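You operate a simulated robot arm through the tools that you are given. There is no shell and no other tool. Be economical: measure what you need, move in short steps, check, and stop when the job is done.

The job below is to be done with a simulated two-armed robot. You get a single attempt, and the scene is never put back.

TASK
On the top of the carton bench, fold the white cloth in half and then in half again.

The check looks at the end state, three seconds after you hand in, the way a careful person would. Anything else that was tipped, shoved, dropped, spilled or broken makes it a failure. Flat cloth is picked up by pressing the open fingertips on it (5 to 10 N) and closing them slowly along it; thin cloth reads only 2 to 8 mm in the jaws.

THE ROBOT
Two 7-joint arms with two-finger parallel grippers on one trunk, on a base that drives. Base frame: it is fixed to the floor where the robot stands at the start and does not move with it; the origin is under the middle of the robot, x ahead of it, y to its left, z up. Units: m, degrees, N and s.
The left shoulder is at the start at [0.07, 0.163, 1.17], the right one opposite. With the tool pointing down near the work surface each hand reaches from about 0.38 to 0.88 m from the robot's upright axis, wherever it stands, measured 20 degrees to its own side. Places, roughly: top of the carton bench [0.6, 0.4, 0.9]. Payload 3.43 kg a hand.
The TCP of each hand is the grasp point between the finger pads, 0.034 m short of the fingertips. In the tool frame z runs along the fingers and y along their closing line. The gripper opens to 0.128 m. The fingers are 0.024 m wide and 0.012 m thick; the gripper's body (0.048 by 0.13 m) begins 0.096 m behind the TCP.
Orientation is told as [roll, pitch, yaw] about the base's x, y, z axes, in that order, counted from this pose: with the fingers straight down and closing along the base's y, the tool's x points along the base's -x, its y along +y and its z along -z.

THE INTERFACE
- The arms move only by the tool apply_moves. It takes "left_series", "right_series" or both (then of equal length, played together; a hand with none holds still); each is a list of rows, each a list of 7 numbers: the shift along the tool's x, y, z in units of 20 mm (1.0 is 20 mm), then the turn, a rotation vector about the tool's x, y, z in units of 6 degrees (1.0 is 6 degrees), then the opening, from 0 (shut) to 1 (fully open). In form: [[dx, dy, dz, rx, ry, rz, hand], ...]. A call has 1 to 12 rows; each row shifts and turns the commanded pose from where the row before left it, along the tool's axes as they then stand. A call with a number of a shift or a turn outside -1 to 1 is refused whole. A row lasts 0.2 s, in which the tool goes at most 0.05 m and 8.6 degrees; a call with a longer step from one row to the next is refused whole, and so is a gripper value outside its range. A pose out of reach is approached as far as the arm can. The call stops where the force on the tool passes 40 N (or 10 N more than at its start, if that is more) or the arm is blocked; 0.2 s more then pass. Each finger travels about 0.153 m/s and halts on what it meets, pressing with about 45 N; the grip force reading is that of the motor and also rises with nothing between the fingers. The clock runs only during rows and for 0.2 s after the last one: add rows that do not move to give the fingers time. The reply holds the time, the measured pose of the TCP, the force on the tool along the base axes, the opening and the grip force, in the units named above and with some noise, with the torque about the TCP (base axes, N m) and any sound that the robot's microphone picked up.
- Cameras (640 x 400 px; columns grow to the right, rows downward): "scene" is now at [0.115, 0.0406, 1.4026]; the picture's right is [0.57, -0.82, -0.00], its down [-0.56, -0.39, -0.73] and it looks along [0.60, 0.42, -0.68] (base axes); focal length 257 px, centre (320, 200). "left" rides on the left gripper at [0.076, 0.011, -0.16] in its tool frame; the picture's right is [-0.15, 0.99, 0.00], its down [-0.88, -0.13, -0.46] and it looks along [-0.45, -0.07, 0.89] (tool axes); focal length 234 px, centre (320, 200). "right" rides on the right gripper at [0.076, -0.011, -0.16] in its tool frame; the picture's right is [0.15, 0.99, 0.00], its down [-0.88, 0.13, -0.46] and it looks along [-0.45, 0.07, 0.89] (tool axes); focal length 234 px, centre (320, 200). There is no depth. A picture from a camera that has moved, and an enlarged one, comes with that camera's place and axes in the base frame and with its lens. The place of the scene camera against the robot may be out by one fixed shift of up to 0.025 m in any direction.
- capture(camera): a new picture of that camera. The clock stands still meanwhile.
- slide_trunk(by): slides the trunk up (or, below 0, down) by that many m; the arms and the scene camera ride with it, the base frame stays. It gives what a move gives, with no picture.
- steer(legs): drives the robot by 1 to 6 legs, each [ahead, left, turn to the left] in m, m and degrees, along the robot's own axes; the way and the turn of a leg run together, so that a leg with both is an arc; at most 1.5 m and 180 degrees a leg. The arms and the cameras ride along, it lands a little off, and it stops where it bumps. It gives what a move gives.
- head_to(pan, tilt): turns the head with the scene camera to pan (to the left, within 86 degrees either way) and tilt (down, from -29 to 69), counted from straight ahead of the robot. It gives what a move gives.
- inspect(camera, box): a new picture of the part [left, top, right, bottom] of that camera's present view, enlarged. The clock stands still meanwhile.
- close_job(): hands the job in; it is judged then, once.

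Go step by step. Nothing tells you exact positions but the pictures and the camera data: compare them with the known pose of the tool, close in by small moves and look again before you grip or let go. The budget is 120 turns and 100 pictures, counting those below and the enlarged ones. Unless the task says otherwise, let go and move clear before handing in.

The tools are called after "Request:" as name(argument=value, ...) on one line, values as JSON. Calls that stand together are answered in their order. apply_moves: Moves the arms, as the interface text tells. Its arguments: {"type":"object","properties":{"left_series":{"type":"array","items":{"type":"array","items":{"type":"number"}}},"right_series":{"type":"array","items":{"type":"array","items":{"type":"number"}}}},"required":[]} The other tools are called the same way: slide_trunk (by) slides the trunk up or down; steer (legs) drives the base; head_to (pan, tilt) turns the head that bears the scene camera; capture (camera) takes a picture; inspect (camera, box) takes an enlarged picture of a part of a camera's view; close_job () hands the job in.

At the start:

```text
clock: 0.0
left_tool_pos: [0.5941, 0.4438, 1.0757]
left_tool_rot: [0.1, -0.1, 0.0]
left_ft_force: [0.2, 0.0, -0.4]
left_moment: [-0.02, -0.01, 0.01]
left_opening: 0.1281
left_grasp_force: 0.0
right_tool_pos: [0.7171, -0.0332, 1.1022]
right_tool_rot: [0.0, 0.0, 0.0]
right_ft_force: [0.4, 0.3, 0.2]
right_moment: [-0.01, 0.01, 0.0]
right_opening: 0.1279
right_grasp_force: 0.0
trunk travel left (down, up): [-0.65, 0.29]
robot x, y, heading: [-0.0002, -0.0023, -0.0]
head pan, tilt: [34.7, 42.8]
```

scene: 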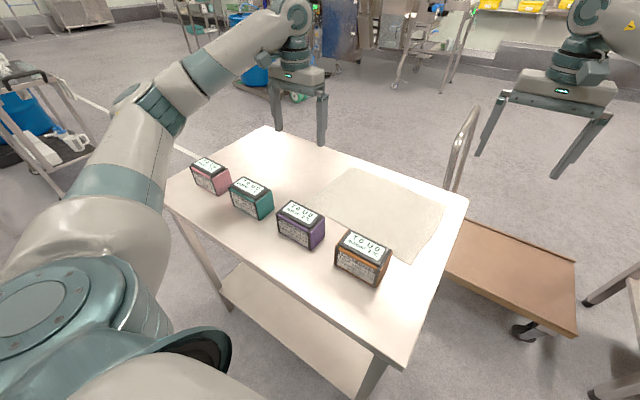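
right: 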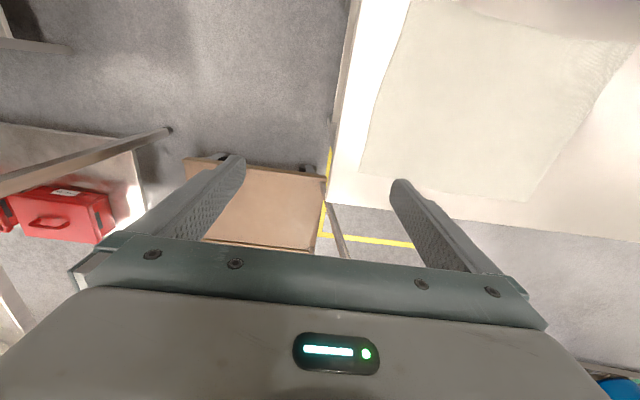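
left: 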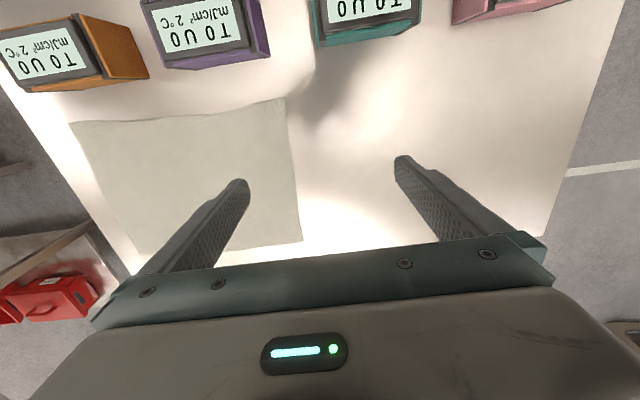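

The white cloth lies flat, roughly x 0.52–0.79, y 0.05–0.40, with the table at about z 0.87. A row of four boxes stands on the robot's side of it. I'll shift the base left so both hands reach the cloth evenly, then look closer.

Request:
inspect(camera="scene", box=[160, 120, 480, 320])

Request:
steer(legs=[[0, 0.2, 0]])

```text
2.00 times, centred on (320, 220) of scene
camera zoom: at [0.115, 0.0406, 1.4026], right [0.57, -0.82, 0.0], down [-0.56, -0.39, -0.73], along [0.6, 0.42, -0.68], focal length 514 px, centre (320, 160)
```

zoom: 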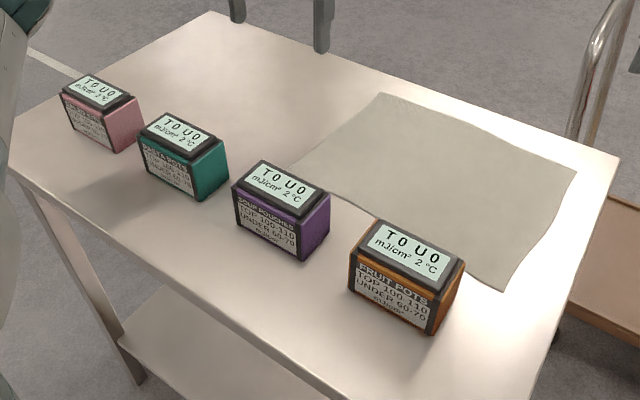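

```text
clock: 1.6
left_tool_pos: [0.5939, 0.6445, 1.0758]
left_tool_rot: [0.0, 0.0, 0.0]
left_ft_force: [-0.7, 0.0, -0.1]
left_moment: [-0.01, -0.02, 0.01]
left_opening: 0.1279
left_grasp_force: 0.0
right_tool_pos: [0.7182, 0.1697, 1.1026]
right_tool_rot: [-0.1, 0.0, 0.0]
right_ft_force: [-0.7, -0.3, -0.5]
right_moment: [0.05, -0.01, 0.01]
right_opening: 0.1277
right_grasp_force: 0.1
trunk travel left (down, up): [-0.65, 0.29]
robot x, y, heading: [0.0017, 0.2004, 0.0]
head pan, tilt: [34.7, 42.8]
```

Request:
apply_moves(left_series=[[-0.75, -1, 0, 0, 0, 0, 1], [-0.75, -1, 0, 0, 0, 0, 1], [-0.75, -1, 0, 0, 0, 0, 1], [-0.75, -1, 0, 0, 0, 0, 1], [-0.75, -1, 0, 0, 0, 0, 1], [-0.75, -1, 0, 0, 0, 0, 1], [-0.75, -1, 0, 0, 0, 0, 1], [-0.75, -1, 0, 0, 0, 0, 1], [-0.75, -1, 0, 0, 0, 0, 1], [-0.75, -1, 0, 0, 0, 0, 0.7], [-0.75, -1, 0, 0, 0, 0, 0.5], [-0.75, -1, 0, 0, 0, 0, 0.35]], right_series=[[-0.2, -0.45, 0, 0, 0, 0, 1], [-0.2, -0.45, 0, 0, 0, 0, 1], [-0.2, -0.45, 0, 0, 0, 0, 1], [-0.2, -0.45, 0, 0, 0, 0, 1], [-0.2, -0.45, 0, 0, 0, 0, 1], [-0.2, -0.45, 0, 0, 0, 0, 1], [-0.2, -0.45, 0, 0, 0, 0, 1], [-0.2, -0.45, 0, 0, 0, 0, 1], [-0.2, -0.45, 0, 0, 0, 0, 1], [-0.2, -0.45, 0, 0, 0, 0, 0.7], [0, -0.45, 0, 0, 0, 0, 0.5], [0, -0.3, 0, 0, 0, 0, 0.35]])

Request:
head_to(pan=0, tilt=45)

Request:
capture(camera="scene")

Request:
capture(camera="left")

Request:
capture(camera="right")

```text
clock: 4.2
left_tool_pos: [0.7737, 0.4023, 1.0743]
left_tool_rot: [0.1, 0.0, 0.0]
left_ft_force: [0.5, -0.4, -0.5]
left_moment: [0.0, 0.03, 0.02]
left_opening: 0.0449
left_grasp_force: 0.1
right_tool_pos: [0.7587, 0.0616, 1.1017]
right_tool_rot: [0.1, -0.1, 0.0]
right_ft_force: [-0.4, 0.8, 0.5]
right_moment: [0.04, -0.03, 0.0]
right_opening: 0.0445
right_grasp_force: 0.0
trunk travel left (down, up): [-0.65, 0.29]
robot x, y, heading: [0.0012, 0.2012, 0.1]
head pan, tilt: [34.7, 42.8]
```

```text
clock: 5.2
left_tool_pos: [0.7728, 0.4035, 1.0747]
left_tool_rot: [0.0, -0.1, 0.0]
left_ft_force: [-0.5, 0.9, 0.0]
left_moment: [0.03, 0.02, 0.01]
left_opening: 0.0448
left_grasp_force: 0.1
right_tool_pos: [0.7586, 0.0632, 1.1024]
right_tool_rot: [0.0, 0.0, 0.0]
right_ft_force: [-0.4, -0.1, 0.1]
right_moment: [0.01, 0.02, -0.01]
right_opening: 0.0446
right_grasp_force: 0.1
trunk travel left (down, up): [-0.65, 0.29]
robot x, y, heading: [-0.0002, 0.2051, -0.0]
head pan, tilt: [0.0, 45.0]
```

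```text
95 pictures are left
camera scene: at [0.1282, 0.1955, 1.3994], right [0.0, -1.0, 0.0], down [-0.71, 0.0, -0.71], along [0.71, 0.0, -0.71], focal length 257 px, centre (320, 200)
```

scene: 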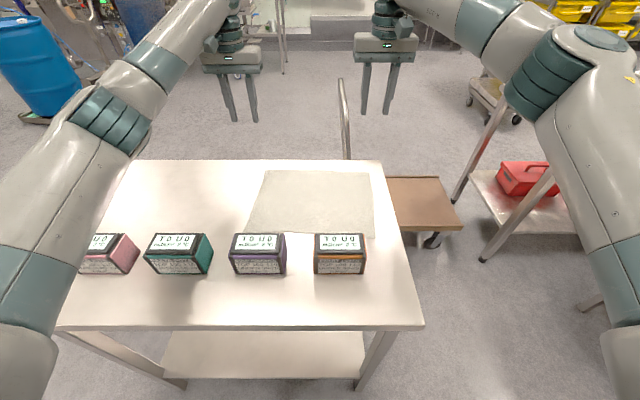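

```text
94 pictures are left
camera left: at [0.6966, 0.4151, 1.234], right [0.15, 0.99, 0.0], down [0.88, -0.13, 0.46], along [0.45, -0.07, -0.89], focal length 234 px, centre (320, 200)
```

left: 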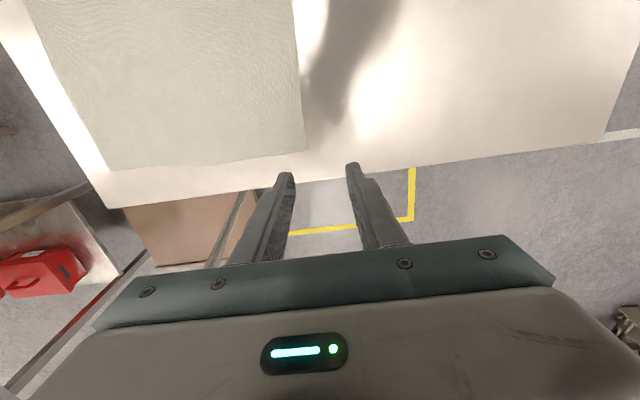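

```text
93 pictures are left
camera right: at [0.6831, 0.0523, 1.2622], right [-0.15, 0.99, 0.0], down [0.88, 0.13, 0.46], along [0.45, 0.07, -0.89], focal length 234 px, centre (320, 200)
```

right: 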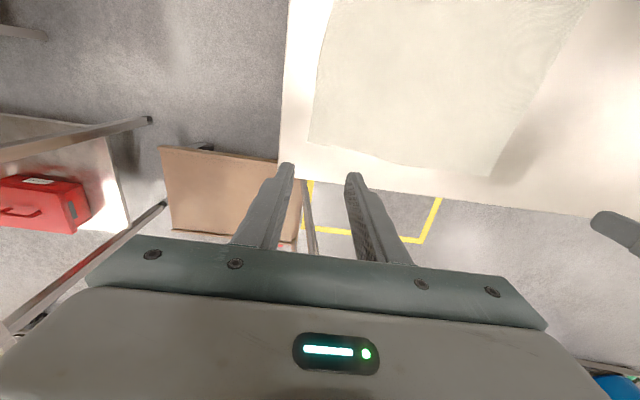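

Both views agree on the far corners: left (0.790, 0.378) and right (0.776, 0.051). I'll lower both hands to just above the far edge, slightly inside the corners.

Request:
apply_moves(left_series=[[0, -0.27, 0.72, 0, 0, 0, 0.25], [0, -0.27, 0.72, 0, 0, 0, 0.25], [0, -0.27, 0.72, 0, 0, 0, 0.25], [0, -0.27, 0.72, 0, 0, 0, 0.25], [0, -0.27, 0.72, 0, 0, 0, 0.25], [0, -0.27, 0.72, 0, 0, 0, 0.25], [0, -0.27, 0.72, 0, 0, 0, 0.25], [0, -0.27, 0.72, 0, 0, 0, 0.25], [0, -0.27, 0.72, 0, 0, 0, 0.25], [0, -0.27, 0.72, 0, 0, 0, 0.25]], right_series=[[0, 0.085, 0.86, 0, 0, 0, 0.25], [0, 0.085, 0.86, 0, 0, 0, 0.25], [0, 0.085, 0.86, 0, 0, 0, 0.25], [0, 0.085, 0.86, 0, 0, 0, 0.25], [0, 0.085, 0.86, 0, 0, 0, 0.25], [0, 0.085, 0.86, 0, 0, 0, 0.25], [0, 0.085, 0.86, 0, 0, 0, 0.25], [0, 0.085, 0.86, 0, 0, 0, 0.25], [0, 0.085, 0.86, 0, 0, 0, 0.25], [0, 0.085, 0.86, 0, 0, 0, 0.25]])

Request:
capture(camera="left")

Request:
capture(camera="right")

```text
clock: 7.4
left_tool_pos: [0.7753, 0.3504, 0.9296]
left_tool_rot: [0.0, 0.2, -0.1]
left_ft_force: [0.1, 0.6, 0.1]
left_moment: [0.02, -0.02, 0.0]
left_opening: 0.0322
left_grasp_force: 0.0
right_tool_pos: [0.7597, 0.0825, 0.93]
right_tool_rot: [0.0, 0.0, 0.1]
right_ft_force: [0.0, 0.1, -0.2]
right_moment: [0.04, -0.01, 0.0]
right_opening: 0.0321
right_grasp_force: 0.1
trunk travel left (down, up): [-0.65, 0.29]
robot x, y, heading: [0.0009, 0.1996, -0.1]
head pan, tilt: [0.0, 45.0]
```

```text
92 pictures are left
camera left: at [0.6992, 0.362, 1.0891], right [0.15, 0.99, 0.0], down [0.88, -0.13, 0.45], along [0.45, -0.07, -0.89], focal length 234 px, centre (320, 200)
```

left: 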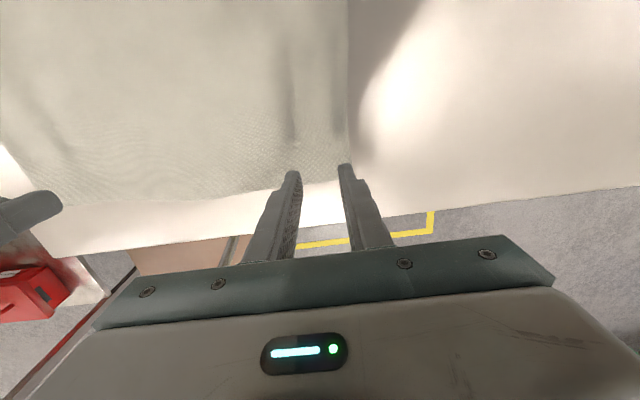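

```text
91 pictures are left
camera right: at [0.6842, 0.0708, 1.0895], right [-0.15, 0.99, 0.0], down [0.88, 0.13, 0.46], along [0.45, 0.07, -0.89], focal length 234 px, centre (320, 200)
```

right: 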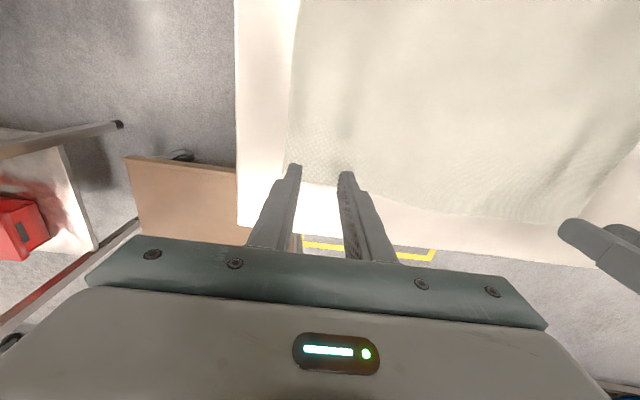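

Request:
apply_moves(left_series=[[0.15, 0, 0.5, 0, 0, 0, 0.25], [0, 0, 0.5, 0, 0, 0, 0.25], [0, 0, 0, 0, 0, 0, 0.25]], right_series=[[0, 0, 0.5, 0, 0, 0, 0.25], [0, 0, 0.5, 0, 0, 0, 0.25], [0, 0, 0, 0, 0, 0, 0.25]])

```text
clock: 8.2
left_tool_pos: [0.7702, 0.3503, 0.9116]
left_tool_rot: [0.0, 0.0, -0.1]
left_ft_force: [-0.6, 0.4, -0.1]
left_moment: [-0.01, -0.04, -0.03]
left_opening: 0.0317
left_grasp_force: 0.0
right_tool_pos: [0.7585, 0.081, 0.9106]
right_tool_rot: [0.0, 0.0, 0.1]
right_ft_force: [-0.1, -0.6, 0.4]
right_moment: [-0.02, 0.0, 0.0]
right_opening: 0.0319
right_grasp_force: 0.1
trunk travel left (down, up): [-0.65, 0.29]
robot x, y, heading: [0.0027, 0.2032, -0.1]
head pan, tilt: [0.0, 45.0]
```

Request:
apply_moves(left_series=[[0, 0, 0.1, 0, 0, 0, 0.25], [0, 0, 0.1, 0, 0, 0, 0.25], [0, 0, 0, 0, 0, 0, 0.25]], right_series=[[0, 0, 0.1, 0, 0, 0, 0.25], [0, 0, 0.1, 0, 0, 0, 0.25], [0, 0, 0, 0, 0, 0, 0.25]])

```text
clock: 9.0
left_tool_pos: [0.7718, 0.3509, 0.9064]
left_tool_rot: [0.0, 0.0, 0.0]
left_ft_force: [0.0, 0.3, 0.1]
left_moment: [-0.02, 0.01, -0.01]
left_opening: 0.032
left_grasp_force: 0.0
right_tool_pos: [0.7582, 0.079, 0.9055]
right_tool_rot: [0.1, 0.0, -0.1]
right_ft_force: [-0.9, -0.2, -0.1]
right_moment: [0.01, 0.01, 0.01]
right_opening: 0.0323
right_grasp_force: 0.1
trunk travel left (down, up): [-0.65, 0.29]
robot x, y, heading: [0.0043, 0.2044, 0.1]
head pan, tilt: [0.0, 45.0]
```

Request:
apply_moves(left_series=[[0, 0, 0.1, 0, 0, 0, 0.25], [0, 0, 0, 0, 0, 0, 0.25]], right_series=[[0, 0, 0.1, 0, 0, 0, 0.25], [0, 0, 0, 0, 0, 0, 0.25]])

```text
clock: 9.6
left_tool_pos: [0.77, 0.3511, 0.9054]
left_tool_rot: [0.0, -0.1, 0.1]
left_ft_force: [-0.9, 0.1, 0.1]
left_moment: [0.02, -0.02, -0.02]
left_opening: 0.0321
left_grasp_force: 0.1
right_tool_pos: [0.7585, 0.0804, 0.9042]
right_tool_rot: [0.0, 0.0, 0.1]
right_ft_force: [-0.8, -0.3, -0.1]
right_moment: [0.01, 0.01, 0.0]
right_opening: 0.0319
right_grasp_force: 0.1
trunk travel left (down, up): [-0.65, 0.29]
robot x, y, heading: [-0.0025, 0.2031, 0.1]
head pan, tilt: [0.0, 45.0]
```

Request:
apply_moves(left_series=[[0, 0, 0.1, 0, 0, 0, 0.25], [0, 0, 0.1, 0, 0, 0, 0.25]], right_series=[[0, 0, 0.1, 0, 0, 0, 0.25], [0, 0, 0.1, 0, 0, 0, 0.25]])

```text
clock: 10.2
left_tool_pos: [0.7698, 0.3494, 0.901]
left_tool_rot: [-0.1, 0.0, 0.0]
left_ft_force: [-0.3, 0.1, 0.6]
left_moment: [0.03, -0.02, 0.04]
left_opening: 0.032
left_grasp_force: 0.0
right_tool_pos: [0.7589, 0.08, 0.901]
right_tool_rot: [-0.1, 0.0, -0.1]
right_ft_force: [-0.3, -0.2, -0.6]
right_moment: [0.03, 0.02, 0.0]
right_opening: 0.0317
right_grasp_force: 0.1
trunk travel left (down, up): [-0.65, 0.29]
robot x, y, heading: [0.0026, 0.2041, 0.0]
head pan, tilt: [0.0, 45.0]
```

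Request:
apply_moves(left_series=[[0, 0, 0.1, 0, 0, 0, 0.25], [0, 0, 0.05, 0, 0, 0, 0.25]], right_series=[[0, 0, 0.1, 0, 0, 0, 0.25], [0, 0, 0.05, 0, 0, 0, 0.25]])

```text
clock: 10.8
left_tool_pos: [0.7701, 0.3511, 0.8979]
left_tool_rot: [0.1, 0.0, 0.0]
left_ft_force: [0.0, -0.6, 0.2]
left_moment: [-0.03, -0.04, -0.02]
left_opening: 0.0321
left_grasp_force: 0.1
right_tool_pos: [0.7586, 0.0813, 0.8966]
right_tool_rot: [0.0, 0.0, 0.0]
right_ft_force: [0.6, -1.0, -0.2]
right_moment: [-0.02, -0.01, -0.01]
right_opening: 0.0321
right_grasp_force: 0.0
trunk travel left (down, up): [-0.65, 0.29]
robot x, y, heading: [0.0008, 0.2001, 0.2]
head pan, tilt: [0.0, 45.0]
```

Request:
apply_moves(left_series=[[0, 0, 0.1, 0, 0, 0, 0.25], [0, 0, 0.05, 0, 0, 0, 0.25]], right_series=[[0, 0, 0.1, 0, 0, 0, 0.25], [0, 0, 0.05, 0, 0, 0, 0.25]])

Request:
inspect(camera="left", box=[220, 100, 420, 225])

```text
clock: 11.4
left_tool_pos: [0.7704, 0.35, 0.896]
left_tool_rot: [0.0, -0.1, 0.0]
left_ft_force: [1.1, -0.3, 5.5]
left_moment: [0.03, -0.02, 0.01]
left_opening: 0.032
left_grasp_force: 0.0
right_tool_pos: [0.757, 0.0808, 0.8961]
right_tool_rot: [-0.1, -0.1, 0.0]
right_ft_force: [1.0, -0.5, 5.0]
right_moment: [0.0, -0.04, 0.0]
right_opening: 0.0321
right_grasp_force: 0.1
trunk travel left (down, up): [-0.65, 0.29]
robot x, y, heading: [0.0003, 0.2019, -0.1]
head pan, tilt: [0.0, 45.0]
```

```text
3.20 times, centred on (320, 162) of left
camera zoom: at [0.6939, 0.362, 1.0545], right [0.15, 0.99, 0.0], down [0.88, -0.13, 0.46], along [0.45, -0.07, -0.89], focal length 749 px, centre (320, 320)
```

zoom: 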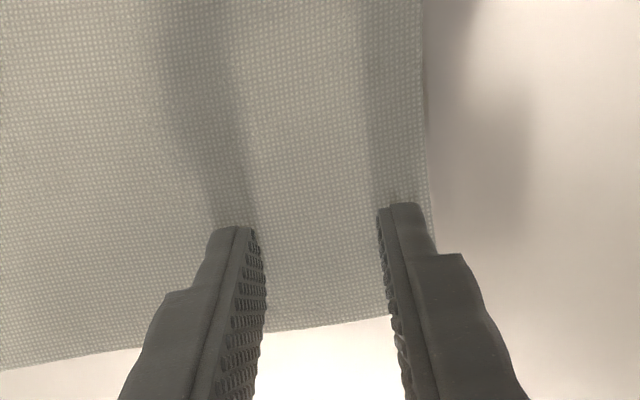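

Both fingers touch the cloth at 5 N, so the table is at about z 0.862. I'll press slightly more and close slowly.

Request:
apply_moves(left_series=[[0, 0, 0.05, 0, 0, 0, 0.25], [0, 0, 0, 0, 0, 0, 0.22], [0, 0, 0, 0, 0, 0, 0.19], [0, 0, 0, 0, 0, 0, 0.16], [0, 0, 0, 0, 0, 0, 0.13], [0, 0, 0, 0, 0, 0, 0.1], [0, 0, 0, 0, 0, 0, 0.07], [0, 0, 0, 0, 0, 0, 0.04], [0, 0, 0, 0, 0, 0, 0.02], [0, 0, 0, 0, 0, 0, 0], [0, 0, 0, 0, 0, 0, 0]], right_series=[[0, 0, 0.05, 0, 0, 0, 0.25], [0, 0, 0, 0, 0, 0, 0.22], [0, 0, 0, 0, 0, 0, 0.19], [0, 0, 0, 0, 0, 0, 0.16], [0, 0, 0, 0, 0, 0, 0.13], [0, 0, 0, 0, 0, 0, 0.1], [0, 0, 0, 0, 0, 0, 0.07], [0, 0, 0, 0, 0, 0, 0.04], [0, 0, 0, 0, 0, 0, 0.02], [0, 0, 0, 0, 0, 0, 0], [0, 0, 0, 0, 0, 0, 0]])

Request:
capture(camera="left")

Request:
capture(camera="right")

```text
clock: 13.8
left_tool_pos: [0.7667, 0.3502, 0.8949]
left_tool_rot: [0.0, -0.2, 0.0]
left_ft_force: [0.0, -1.5, 18.1]
left_moment: [0.01, 0.01, -0.02]
left_opening: 0.0001
left_grasp_force: 32.8
right_tool_pos: [0.756, 0.0788, 0.8954]
right_tool_rot: [-0.1, 0.0, -0.1]
right_ft_force: [-0.2, 0.5, 5.7]
right_moment: [0.0, -0.01, 0.0]
right_opening: 0.0
right_grasp_force: 33.1
trunk travel left (down, up): [-0.65, 0.29]
robot x, y, heading: [-0.0007, 0.2038, -0.1]
head pan, tilt: [0.0, 45.0]
```

```text
89 pictures are left
camera left: at [0.6919, 0.3617, 1.0543], right [0.15, 0.99, 0.0], down [0.88, -0.13, 0.46], along [0.45, -0.07, -0.89], focal length 234 px, centre (320, 200)
```

left: 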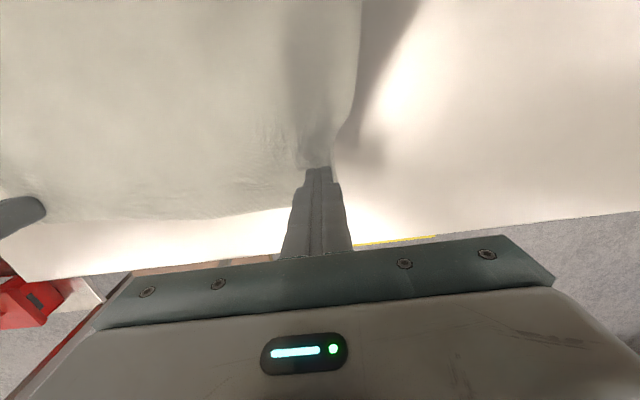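

```text
88 pictures are left
camera right: at [0.6803, 0.0687, 1.0547], right [-0.15, 0.99, 0.0], down [0.88, 0.13, 0.46], along [0.45, 0.07, -0.89], focal length 234 px, centre (320, 200)
```

right: 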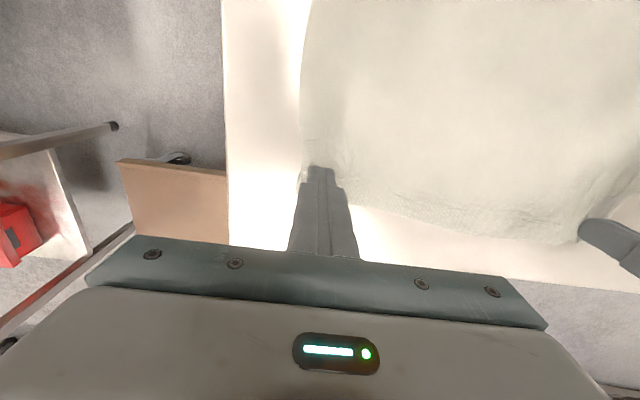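

Request:
inspect(camera="left", box=[220, 100, 420, 225])

Request:
inspect(camera="right", box=[220, 100, 420, 225])

```text
3.20 times, centred on (320, 162) of left
camera zoom: at [0.6919, 0.3617, 1.0543], right [0.15, 0.99, 0.0], down [0.88, -0.13, 0.46], along [0.45, -0.07, -0.89], focal length 749 px, centre (320, 320)
```

zoom: 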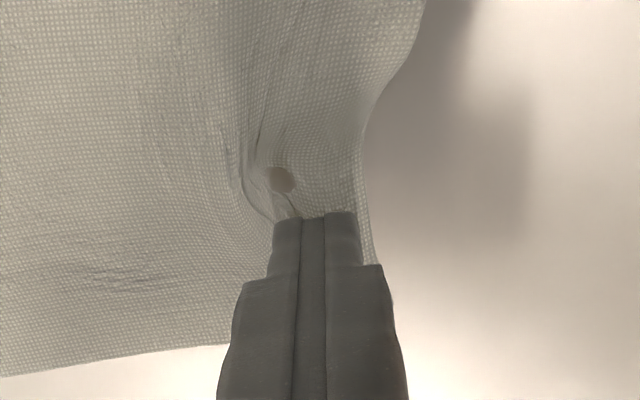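

```text
3.20 times, centred on (320, 162) of right
camera zoom: at [0.6803, 0.0687, 1.0547], right [-0.15, 0.99, 0.0], down [0.88, 0.13, 0.46], along [0.45, 0.07, -0.89], focal length 749 px, centre (320, 320)
```

zoom: 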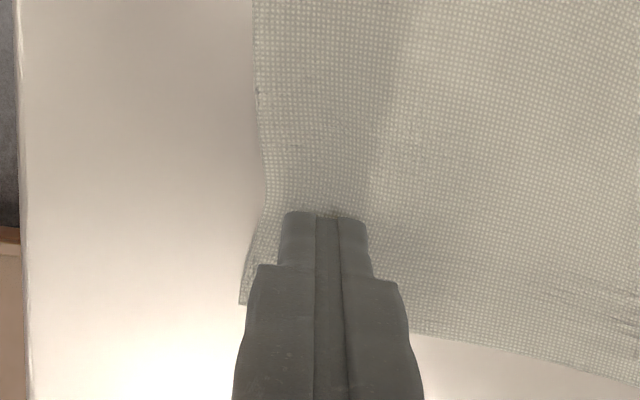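

Request:
apply_moves(left_series=[[0, 0, -0.5, 0, 0, 0, 0], [0, 0, -0.5, 0, 0, 0, 0]], right_series=[[0, 0, -0.5, 0, 0, 0, 0], [0, 0, -0.5, 0, 0, 0, 0]])

Request:
capture(camera="left")

Request:
capture(camera="right")

```text
clock: 14.4
left_tool_pos: [0.7699, 0.3522, 0.9135]
left_tool_rot: [0.0, 0.2, 0.0]
left_ft_force: [0.5, -0.2, 0.6]
left_moment: [0.01, 0.02, 0.0]
left_opening: 0.0
left_grasp_force: 32.8
right_tool_pos: [0.7574, 0.0812, 0.9142]
right_tool_rot: [0.0, -0.1, 0.0]
right_ft_force: [-0.7, -0.4, -0.2]
right_moment: [-0.02, -0.02, -0.02]
right_opening: 0.0
right_grasp_force: 33.0
trunk travel left (down, up): [-0.65, 0.29]
robot x, y, heading: [0.0028, 0.2048, -0.1]
head pan, tilt: [0.0, 45.0]
```

```text
85 pictures are left
camera left: at [0.6934, 0.3627, 1.0729], right [0.15, 0.99, 0.0], down [0.88, -0.13, 0.45], along [0.45, -0.07, -0.89], focal length 234 px, centre (320, 200)
```

left: 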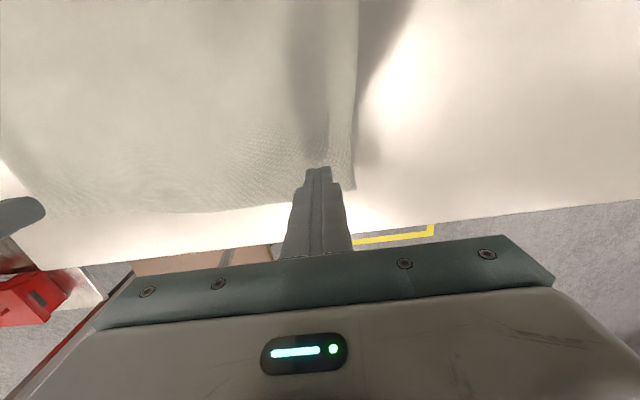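

```text
84 pictures are left
camera right: at [0.6818, 0.0693, 1.0732], right [-0.15, 0.99, 0.0], down [0.88, 0.13, 0.46], along [0.45, 0.07, -0.89], focal length 234 px, centre (320, 200)
```

right: 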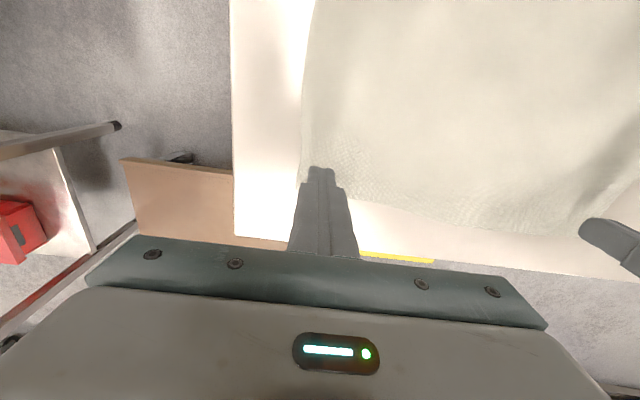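

The jaws closed empty because the cloth slid instead of buckling. I'll retry with a wider opening, a bit further inside, and slower.

Request:
apply_moves(left_series=[[0, -0.6, 0, 0, 0, 0, 0.45], [0, 0, 0, 0, 0, 0, 0.45], [0, 0, 0.5, 0, 0, 0, 0.45], [0, 0, 0.4, 0, 0, 0, 0.45], [0, 0, 0.15, 0, 0, 0, 0.45], [0, 0, 0, 0, 0, 0, 0.45]], right_series=[[0, 0.6, 0, 0, 0, 0, 0.45], [0, 0, 0, 0, 0, 0, 0.45], [0, 0, 0.5, 0, 0, 0, 0.45], [0, 0, 0.4, 0, 0, 0, 0.45], [0, 0, 0.15, 0, 0, 0, 0.45], [0, 0, 0, 0, 0, 0, 0.45]])

```text
clock: 15.8
left_tool_pos: [0.7688, 0.339, 0.8955]
left_tool_rot: [0.0, -0.2, 0.0]
left_ft_force: [2.8, -0.4, 11.4]
left_moment: [0.14, -0.06, -0.04]
left_opening: 0.0578
left_grasp_force: 0.2
right_tool_pos: [0.7579, 0.0937, 0.8956]
right_tool_rot: [0.0, -0.2, -0.1]
right_ft_force: [2.7, 0.3, 11.0]
right_moment: [-0.09, -0.07, 0.01]
right_opening: 0.0574
right_grasp_force: 0.0
trunk travel left (down, up): [-0.65, 0.29]
robot x, y, heading: [0.0019, 0.2066, 0.1]
head pan, tilt: [0.0, 45.0]
```

Request:
apply_moves(left_series=[[0, 0, -0.05, 0, 0, 0, 0.42], [0, 0, 0, 0, 0, 0, 0.39], [0, 0, 0, 0, 0, 0, 0.36], [0, 0, 0, 0, 0, 0, 0.33], [0, 0, 0, 0, 0, 0, 0.3], [0, 0, 0, 0, 0, 0, 0.27], [0, 0, 0, 0, 0, 0, 0.24], [0, 0, 0, 0, 0, 0, 0.21], [0, 0, 0, 0, 0, 0, 0.18], [0, 0, 0, 0, 0, 0, 0.15]], right_series=[[0, 0, -0.05, 0, 0, 0, 0.42], [0, 0, 0, 0, 0, 0, 0.39], [0, 0, 0, 0, 0, 0, 0.36], [0, 0, 0, 0, 0, 0, 0.33], [0, 0, 0, 0, 0, 0, 0.3], [0, 0, 0, 0, 0, 0, 0.27], [0, 0, 0, 0, 0, 0, 0.24], [0, 0, 0, 0, 0, 0, 0.21], [0, 0, 0, 0, 0, 0, 0.18], [0, 0, 0, 0, 0, 0, 0.15]])

Request:
inspect(camera="left", box=[220, 100, 420, 225])

Request:
inspect(camera="right", box=[220, 100, 420, 225])

```text
clock: 18.0
left_tool_pos: [0.7685, 0.3388, 0.8959]
left_tool_rot: [0.0, -0.2, 0.0]
left_ft_force: [-0.2, -5.5, 11.8]
left_moment: [-0.33, 0.02, 0.0]
left_opening: 0.0205
left_grasp_force: 2.9
right_tool_pos: [0.7561, 0.0929, 0.8952]
right_tool_rot: [0.0, -0.1, 0.0]
right_ft_force: [1.1, 6.5, 10.2]
right_moment: [0.28, 0.03, -0.02]
right_opening: 0.0164
right_grasp_force: 6.0
trunk travel left (down, up): [-0.65, 0.29]
robot x, y, heading: [-0.0006, 0.2047, -0.2]
head pan, tilt: [0.0, 45.0]
```

```text
3.20 times, centred on (320, 162) of left
camera zoom: at [0.6922, 0.3504, 1.0548], right [0.15, 0.99, 0.0], down [0.88, -0.13, 0.46], along [0.45, -0.07, -0.89], focal length 749 px, centre (320, 320)
```

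zoom: 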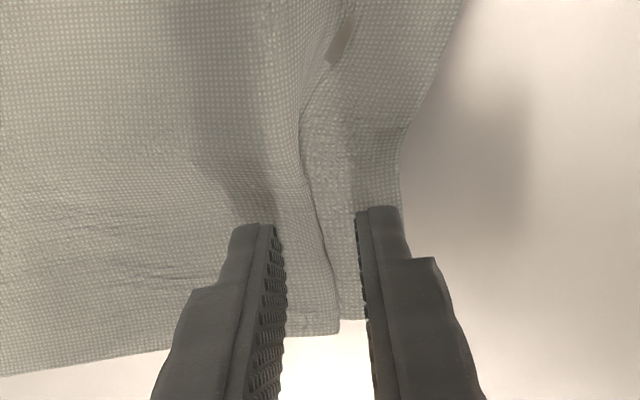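

```text
3.20 times, centred on (320, 162) of right
camera zoom: at [0.6803, 0.0819, 1.0546], right [-0.15, 0.99, 0.0], down [0.88, 0.13, 0.46], along [0.45, 0.07, -0.89], focal length 749 px, centre (320, 320)
```

zoom: 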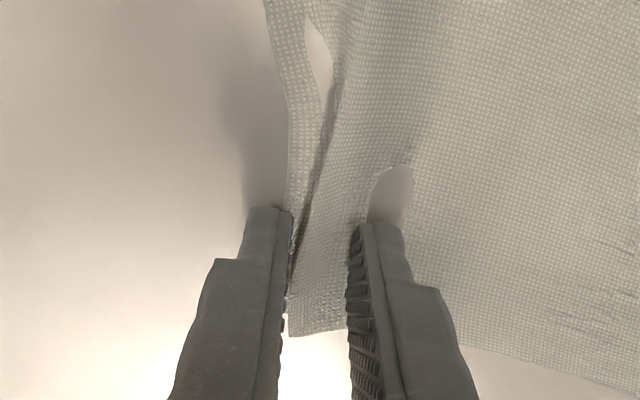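

A ridge has formed between the fingers of both hands. I'll keep closing slowly.

Request:
apply_moves(left_series=[[0, 0, 0, 0, 0, 0, 0.13], [0, 0, 0, 0, 0, 0, 0.11], [0, 0, 0, 0, 0, 0, 0.09], [0, 0, 0, 0, 0, 0, 0.07], [0, 0, 0, 0, 0, 0, 0.05], [0, 0, 0, 0, 0, 0, 0.03], [0, 0, 0, 0, 0, 0, 0.01], [0, 0, 0, 0, 0, 0, 0], [0, 0, 0, 0, 0, 0, 0]], right_series=[[0, 0, 0, 0, 0, 0, 0.13], [0, 0, 0, 0, 0, 0, 0.11], [0, 0, 0, 0, 0, 0, 0.09], [0, 0, 0, 0, 0, 0, 0.07], [0, 0, 0, 0, 0, 0, 0.05], [0, 0, 0, 0, 0, 0, 0.03], [0, 0, 0, 0, 0, 0, 0.01], [0, 0, 0, 0, 0, 0, 0], [0, 0, 0, 0, 0, 0, 0]])

Request:
inspect(camera="left", box=[220, 100, 420, 225])

Request:
inspect(camera="right", box=[220, 100, 420, 225])

```text
clock: 20.0
left_tool_pos: [0.7669, 0.3396, 0.8964]
left_tool_rot: [0.0, -0.2, 0.0]
left_ft_force: [0.7, 2.3, 16.5]
left_moment: [0.0, -0.08, -0.01]
left_opening: 0.0
left_grasp_force: 33.5
right_tool_pos: [0.7572, 0.0932, 0.8978]
right_tool_rot: [0.0, -0.2, 0.0]
right_ft_force: [0.4, -2.6, 16.8]
right_moment: [-0.06, -0.04, -0.01]
right_opening: 0.0
right_grasp_force: 33.1
trunk travel left (down, up): [-0.65, 0.29]
robot x, y, heading: [0.0026, 0.2051, 0.0]
head pan, tilt: [0.0, 45.0]
```

```text
3.20 times, centred on (320, 162) of left
camera zoom: at [0.6915, 0.3508, 1.0553], right [0.15, 0.99, 0.0], down [0.88, -0.13, 0.46], along [0.45, -0.07, -0.89], focal length 749 px, centre (320, 320)
```

zoom: 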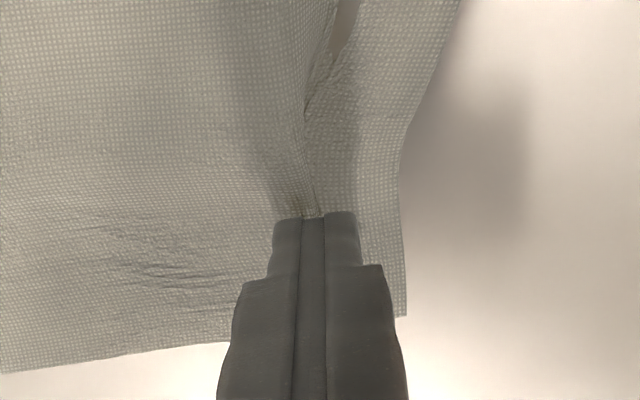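

```text
3.20 times, centred on (320, 162) of right
camera zoom: at [0.6797, 0.0813, 1.0553], right [-0.15, 0.99, 0.0], down [0.88, 0.13, 0.46], along [0.45, 0.07, -0.89], focal length 749 px, centre (320, 320)
```

zoom: 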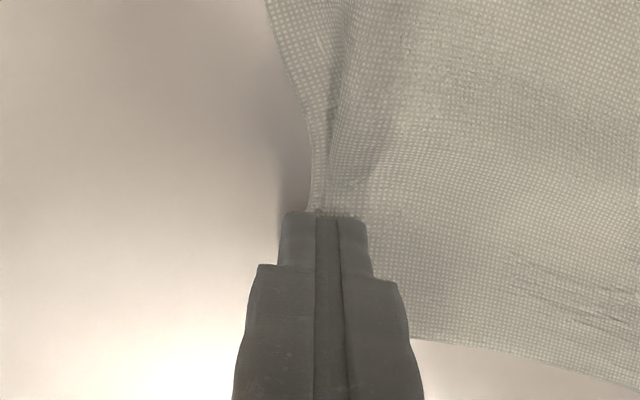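

Request:
apply_moves(left_series=[[0, 0, -0.5, 0, 0, 0, 0], [0, 0, -0.5, 0, 0, 0, 0]], right_series=[[0, 0, -0.5, 0, 0, 0, 0], [0, 0, -0.5, 0, 0, 0, 0]])

Request:
inspect(camera="left", box=[220, 100, 420, 225])

Request:
inspect(camera="right", box=[220, 100, 420, 225])

```text
clock: 20.6
left_tool_pos: [0.7689, 0.3386, 0.9141]
left_tool_rot: [0.0, -0.1, 0.0]
left_ft_force: [0.4, 0.3, -0.4]
left_moment: [0.02, -0.03, -0.03]
left_opening: 0.0
left_grasp_force: 33.3
right_tool_pos: [0.7578, 0.0935, 0.9139]
right_tool_rot: [0.0, 0.0, 0.0]
right_ft_force: [0.8, -0.8, 0.3]
right_moment: [0.0, -0.05, -0.03]
right_opening: 0.0
right_grasp_force: 33.0
trunk travel left (down, up): [-0.65, 0.29]
robot x, y, heading: [0.0022, 0.2016, -0.2]
head pan, tilt: [0.0, 45.0]
```

```text
3.20 times, centred on (320, 162) of left
camera zoom: at [0.6937, 0.3508, 1.073], right [0.15, 0.99, 0.0], down [0.88, -0.13, 0.46], along [0.45, -0.07, -0.89], focal length 749 px, centre (320, 320)
```

zoom: 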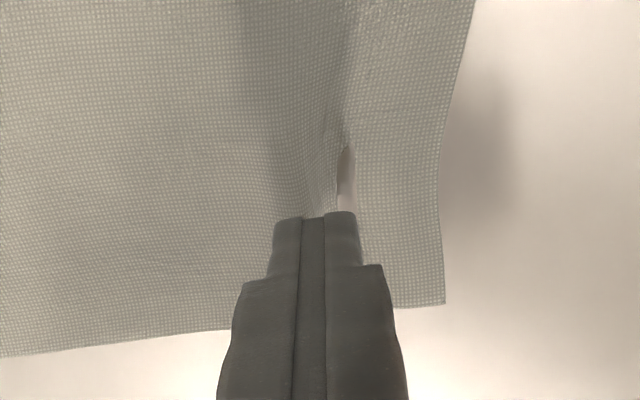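

```text
3.20 times, centred on (320, 162) of right
camera zoom: at [0.6809, 0.082, 1.0731], right [-0.15, 0.99, 0.0], down [0.88, 0.13, 0.46], along [0.45, 0.07, -0.89], focal length 749 px, centre (320, 320)
```

zoom: 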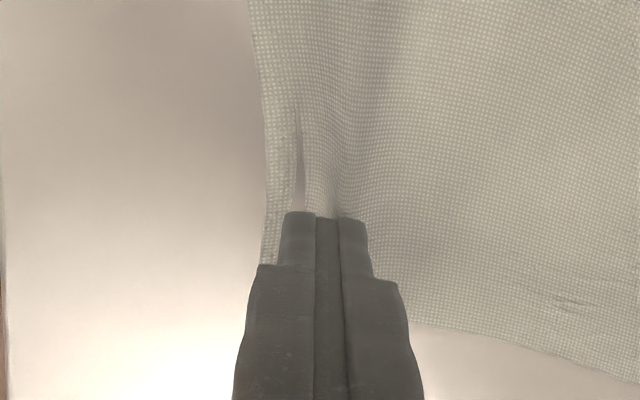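

Request:
inspect(camera="scene", box=[220, 120, 420, 245])

```text
3.20 times, centred on (320, 182) of scene
camera zoom: at [0.1262, 0.1958, 1.3994], right [0.0, -1.0, 0.0], down [-0.71, 0.0, -0.71], along [0.71, 0.0, -0.71], focal length 822 px, centre (320, 256)
```

zoom: 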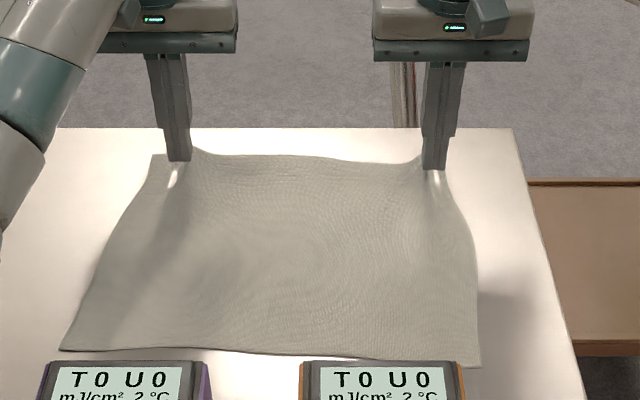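

The cloth seems to be lifted by both hands despite the zero reading. I'll raise 30 mm more to confirm.

Request:
apply_moves(left_series=[[0, 0, -0.5, 0, 0, 0, 0], [0, 0, -0.5, 0, 0, 0, 0], [0, 0, -0.5, 0, 0, 0, 0]], right_series=[[0, 0, -0.5, 0, 0, 0, 0], [0, 0, -0.5, 0, 0, 0, 0], [0, 0, -0.5, 0, 0, 0, 0]])

Request:
inspect(camera="scene", box=[220, 120, 420, 245])

```text
clock: 21.4
left_tool_pos: [0.7699, 0.3402, 0.944]
left_tool_rot: [0.0, 0.1, 0.1]
left_ft_force: [0.1, 0.3, 0.0]
left_moment: [0.0, -0.01, 0.01]
left_opening: 0.0001
left_grasp_force: 33.1
right_tool_pos: [0.7579, 0.0928, 0.9441]
right_tool_rot: [-0.1, 0.1, 0.0]
right_ft_force: [-0.3, 0.7, 0.6]
right_moment: [-0.02, -0.03, -0.01]
right_opening: 0.0
right_grasp_force: 33.0
trunk travel left (down, up): [-0.65, 0.29]
robot x, y, heading: [-0.0019, 0.2018, -0.2]
head pan, tilt: [0.0, 45.0]
```

```text
3.20 times, centred on (320, 182) of scene
camera zoom: at [0.1279, 0.1958, 1.3994], right [0.0, -1.0, 0.0], down [-0.71, 0.0, -0.71], along [0.71, 0.0, -0.71], focal length 822 px, centre (320, 256)
```

zoom: 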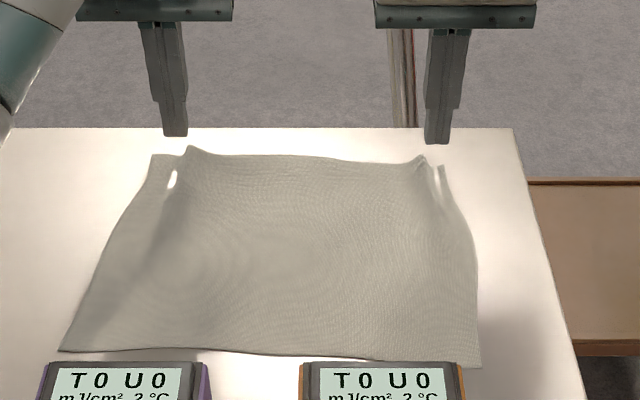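

Not held, but a standing ridge is left right under each hand. I'll open modestly, straddle the ridges with light contact and close on them.

Request:
apply_moves(left_series=[[0, 0, 0, 0, 0, 0, 0.3], [0, 0, 0, 0, 0, 0, 0.3], [0, 0, 0.8, 0, 0, 0, 0.3], [0, 0, 0.8, 0, 0, 0, 0.3], [0, 0, 0.65, 0, 0, 0, 0.3], [0, 0, 0.15, 0, 0, 0, 0.3]], right_series=[[0, 0.2, 0, 0, 0, 0, 0.3], [0, 0, 0, 0, 0, 0, 0.3], [0, 0, 0.8, 0, 0, 0, 0.3], [0, 0, 0.8, 0, 0, 0, 0.3], [0, 0, 0.65, 0, 0, 0, 0.3], [0, 0, 0.15, 0, 0, 0, 0.3]])

Request:
inspect(camera="left", box=[220, 100, 420, 225])

Request:
inspect(camera="right", box=[220, 100, 420, 225])

```text
clock: 22.8
left_tool_pos: [0.7685, 0.3388, 0.8968]
left_tool_rot: [0.0, 0.0, 0.0]
left_ft_force: [0.6, 0.3, 0.9]
left_moment: [0.03, -0.01, 0.02]
left_opening: 0.0383
left_grasp_force: 0.1
right_tool_pos: [0.7575, 0.0967, 0.8958]
right_tool_rot: [0.0, 0.0, 0.1]
right_ft_force: [-0.5, 0.0, -1.1]
right_moment: [0.01, -0.04, 0.01]
right_opening: 0.0384
right_grasp_force: 0.2
trunk travel left (down, up): [-0.65, 0.29]
robot x, y, heading: [-0.0036, 0.2019, -0.1]
head pan, tilt: [0.0, 45.0]
```

```text
3.20 times, centred on (320, 162) of left
camera zoom: at [0.694, 0.3505, 1.0549], right [0.15, 0.99, 0.0], down [0.88, -0.13, 0.46], along [0.45, -0.07, -0.89], focal length 749 px, centre (320, 320)
```

zoom: 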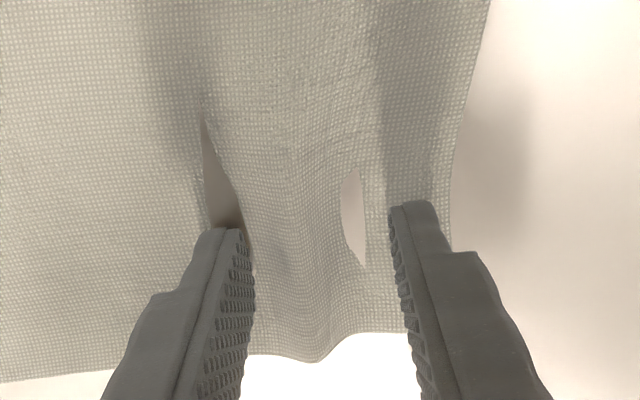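

```text
3.20 times, centred on (320, 162) of right
camera zoom: at [0.6816, 0.086, 1.0553], right [-0.15, 0.99, 0.0], down [0.88, 0.13, 0.46], along [0.45, 0.07, -0.89], focal length 749 px, centre (320, 320)
```

zoom: 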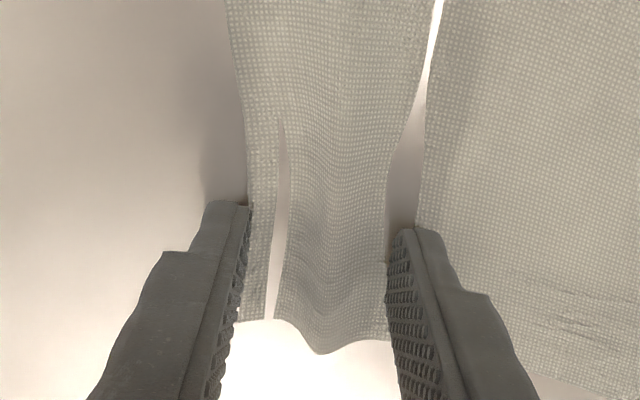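

Request:
apply_moves(left_series=[[0, 0, 0, 0, 0, 0, 0.26], [0, 0, 0, 0, 0, 0, 0.22], [0, 0, 0, 0, 0, 0, 0.18], [0, 0, 0, 0, 0, 0, 0.14], [0, 0, 0, 0, 0, 0, 0.1]], right_series=[[0, 0, 0, 0, 0, 0, 0.26], [0, 0, 0, 0, 0, 0, 0.22], [0, 0, 0, 0, 0, 0, 0.18], [0, 0, 0, 0, 0, 0, 0.14], [0, 0, 0, 0, 0, 0, 0.1]])

Request:
inspect(camera="left", box=[220, 100, 420, 225])

Request:
inspect(camera="right", box=[220, 100, 420, 225])

```text
clock: 24.0
left_tool_pos: [0.7698, 0.3386, 0.8954]
left_tool_rot: [0.1, -0.2, 0.0]
left_ft_force: [0.8, -1.7, 4.2]
left_moment: [-0.09, -0.04, 0.02]
left_opening: 0.0137
left_grasp_force: 0.1
right_tool_pos: [0.7566, 0.0967, 0.8959]
right_tool_rot: [0.0, 0.0, 0.0]
right_ft_force: [-0.6, 0.2, 1.4]
right_moment: [0.05, -0.01, 0.0]
right_opening: 0.0134
right_grasp_force: 0.5
trunk travel left (down, up): [-0.65, 0.29]
robot x, y, heading: [-0.0006, 0.2008, 0.3]
head pan, tilt: [0.0, 45.0]
```

```text
3.20 times, centred on (320, 162) of left
camera zoom: at [0.6937, 0.3504, 1.0553], right [0.15, 0.99, 0.0], down [0.88, -0.13, 0.46], along [0.45, -0.07, -0.89], focal length 749 px, centre (320, 320)
```

zoom: 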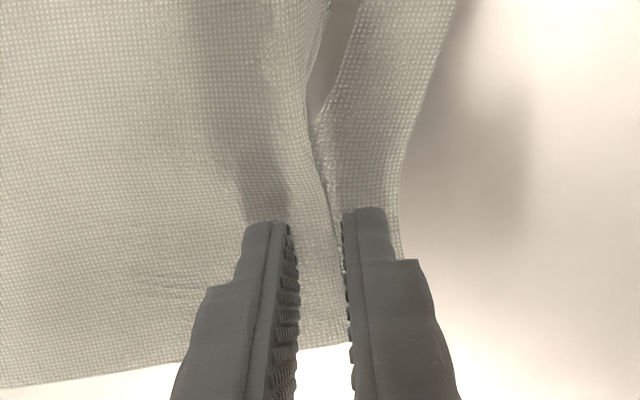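

```text
3.20 times, centred on (320, 162) of right
camera zoom: at [0.6812, 0.0861, 1.0557], right [-0.15, 0.99, 0.0], down [0.88, 0.13, 0.46], along [0.45, 0.07, -0.89], focal length 749 px, centre (320, 320)
```

zoom: 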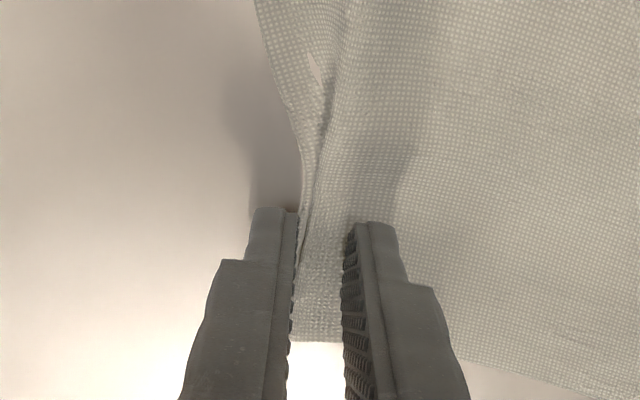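

Request:
apply_moves(left_series=[[0, 0, 0, 0, 0, 0, 0.07], [0, 0, 0, 0, 0, 0, 0.05], [0, 0, 0, 0, 0, 0, 0.03], [0, 0, 0, 0, 0, 0, 0.03]], right_series=[[0, 0, 0, 0, 0, 0, 0.07], [0, 0, 0, 0, 0, 0, 0.05], [0, 0, 0, 0, 0, 0, 0.03], [0, 0, 0, 0, 0, 0, 0.03]])

Request:
inspect(camera="left", box=[260, 130, 380, 205])

Request:
inspect(camera="right", box=[260, 130, 380, 205])

```text
clock: 25.0
left_tool_pos: [0.7702, 0.3394, 0.8967]
left_tool_rot: [0.0, -0.1, 0.1]
left_ft_force: [0.3, -0.5, 8.4]
left_moment: [-0.05, -0.05, 0.0]
left_opening: 0.0018
left_grasp_force: 0.0
right_tool_pos: [0.7571, 0.0962, 0.8976]
right_tool_rot: [0.0, -0.1, 0.0]
right_ft_force: [-0.6, 0.8, 3.5]
right_moment: [-0.01, -0.02, -0.01]
right_opening: 0.0031
right_grasp_force: 0.1
trunk travel left (down, up): [-0.65, 0.29]
robot x, y, heading: [0.0025, 0.2003, -0.2]
head pan, tilt: [0.0, 45.0]
```

```text
5.33 times, centred on (320, 168) of left
camera zoom: at [0.6932, 0.3503, 1.0556], right [0.15, 0.99, 0.0], down [0.88, -0.13, 0.46], along [0.45, -0.07, -0.89], focal length 1249 px, centre (320, 373)
```

zoom: 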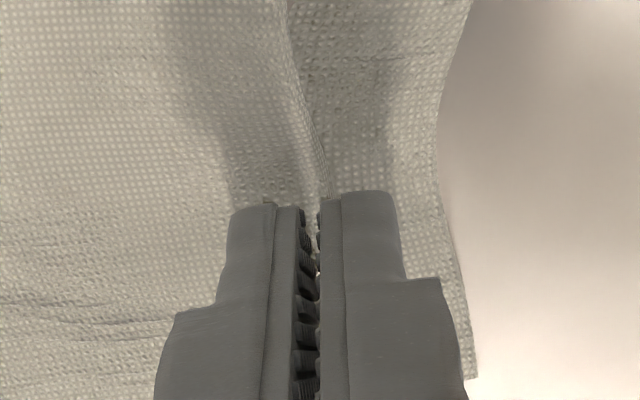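

```text
5.33 times, centred on (320, 168) of right
camera zoom: at [0.6808, 0.0857, 1.0559], right [-0.15, 0.99, 0.0], down [0.88, 0.13, 0.46], along [0.45, 0.07, -0.89], focal length 1249 px, centre (320, 373)
```

zoom: 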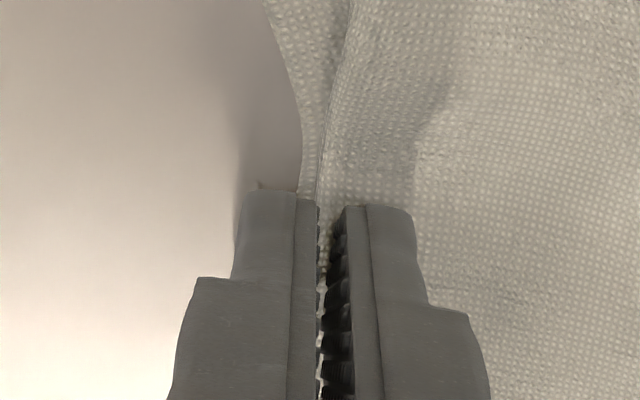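

Request:
apply_moves(left_series=[[0, 0, -0.1, 0, 0, 0, 0.02], [0, 0, 0, 0, 0, 0, 0.0], [0, 0, 0, 0, 0, 0, 0]], right_series=[[0, 0, -0.05, 0, 0, 0, 0.02], [0, 0, 0, 0, 0, 0, 0.0], [0, 0, 0, 0, 0, 0, 0]])

```text
clock: 25.8
left_tool_pos: [0.7694, 0.3392, 0.8975]
left_tool_rot: [0.0, 0.0, 0.0]
left_ft_force: [-0.1, 0.1, 1.1]
left_moment: [0.0, -0.01, -0.03]
left_opening: 0.0003
left_grasp_force: 33.8
right_tool_pos: [0.7568, 0.0979, 0.8968]
right_tool_rot: [0.0, 0.0, 0.0]
right_ft_force: [-0.9, 0.6, 1.7]
right_moment: [0.01, 0.02, 0.02]
right_opening: 0.0001
right_grasp_force: 33.1
trunk travel left (down, up): [-0.65, 0.29]
robot x, y, heading: [0.0001, 0.1991, 0.1]
head pan, tilt: [0.0, 45.0]
```

Request:
apply_moves(left_series=[[0, 0, -1, 0, 0, 0, 0], [0, 0, -1, 0, 0, 0, 0.3], [0, -0.8, 0, 0, 0, 0, 0.7], [0, 0, 0, 0, 0, 0, 0.7]], right_series=[[0, 0, -1, 0, 0, 0, 0], [0, 0, -1, 0, 0, 0, 0.3], [0, 0.8, 0, 0, 0, 0, 0.7], [0, 0, 0, 0, 0, 0, 0.7]])

Request:
capture(camera="left")

Request:
capture(camera="right")

```text
clock: 26.8
left_tool_pos: [0.7701, 0.3233, 0.9384]
left_tool_rot: [0.1, 0.0, 0.0]
left_ft_force: [0.1, -0.6, -0.2]
left_moment: [-0.01, -0.02, -0.01]
left_opening: 0.0895
left_grasp_force: 0.0
right_tool_pos: [0.7568, 0.1137, 0.9369]
right_tool_rot: [0.0, -0.1, 0.0]
right_ft_force: [-0.1, 0.4, -0.1]
right_moment: [0.0, 0.03, -0.03]
right_opening: 0.0895
right_grasp_force: 0.1
trunk travel left (down, up): [-0.65, 0.29]
robot x, y, heading: [0.0007, 0.2034, -0.3]
head pan, tilt: [0.0, 45.0]
```

```text
69 pictures are left
camera left: at [0.6936, 0.3346, 1.0976], right [0.15, 0.99, 0.0], down [0.88, -0.13, 0.46], along [0.45, -0.07, -0.89], focal length 234 px, centre (320, 200)
```

left: 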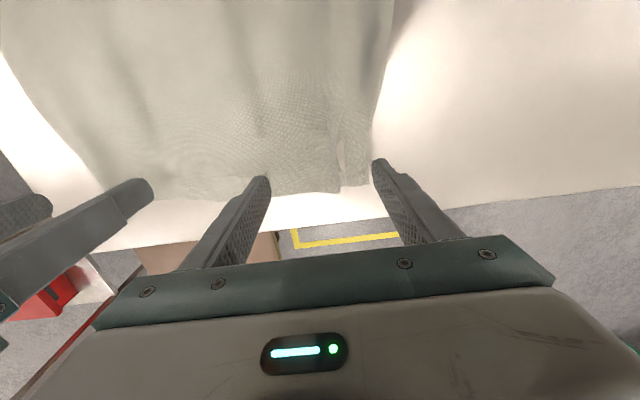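

```text
68 pictures are left
camera right: at [0.6812, 0.1022, 1.0953], right [-0.15, 0.99, 0.0], down [0.88, 0.13, 0.46], along [0.45, 0.07, -0.89], focal length 234 px, centre (320, 200)
```

right: 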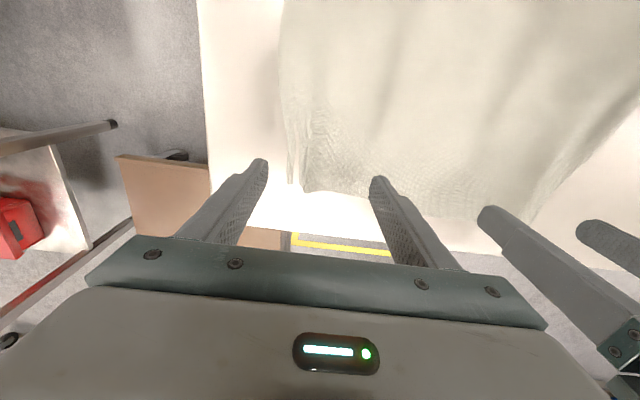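

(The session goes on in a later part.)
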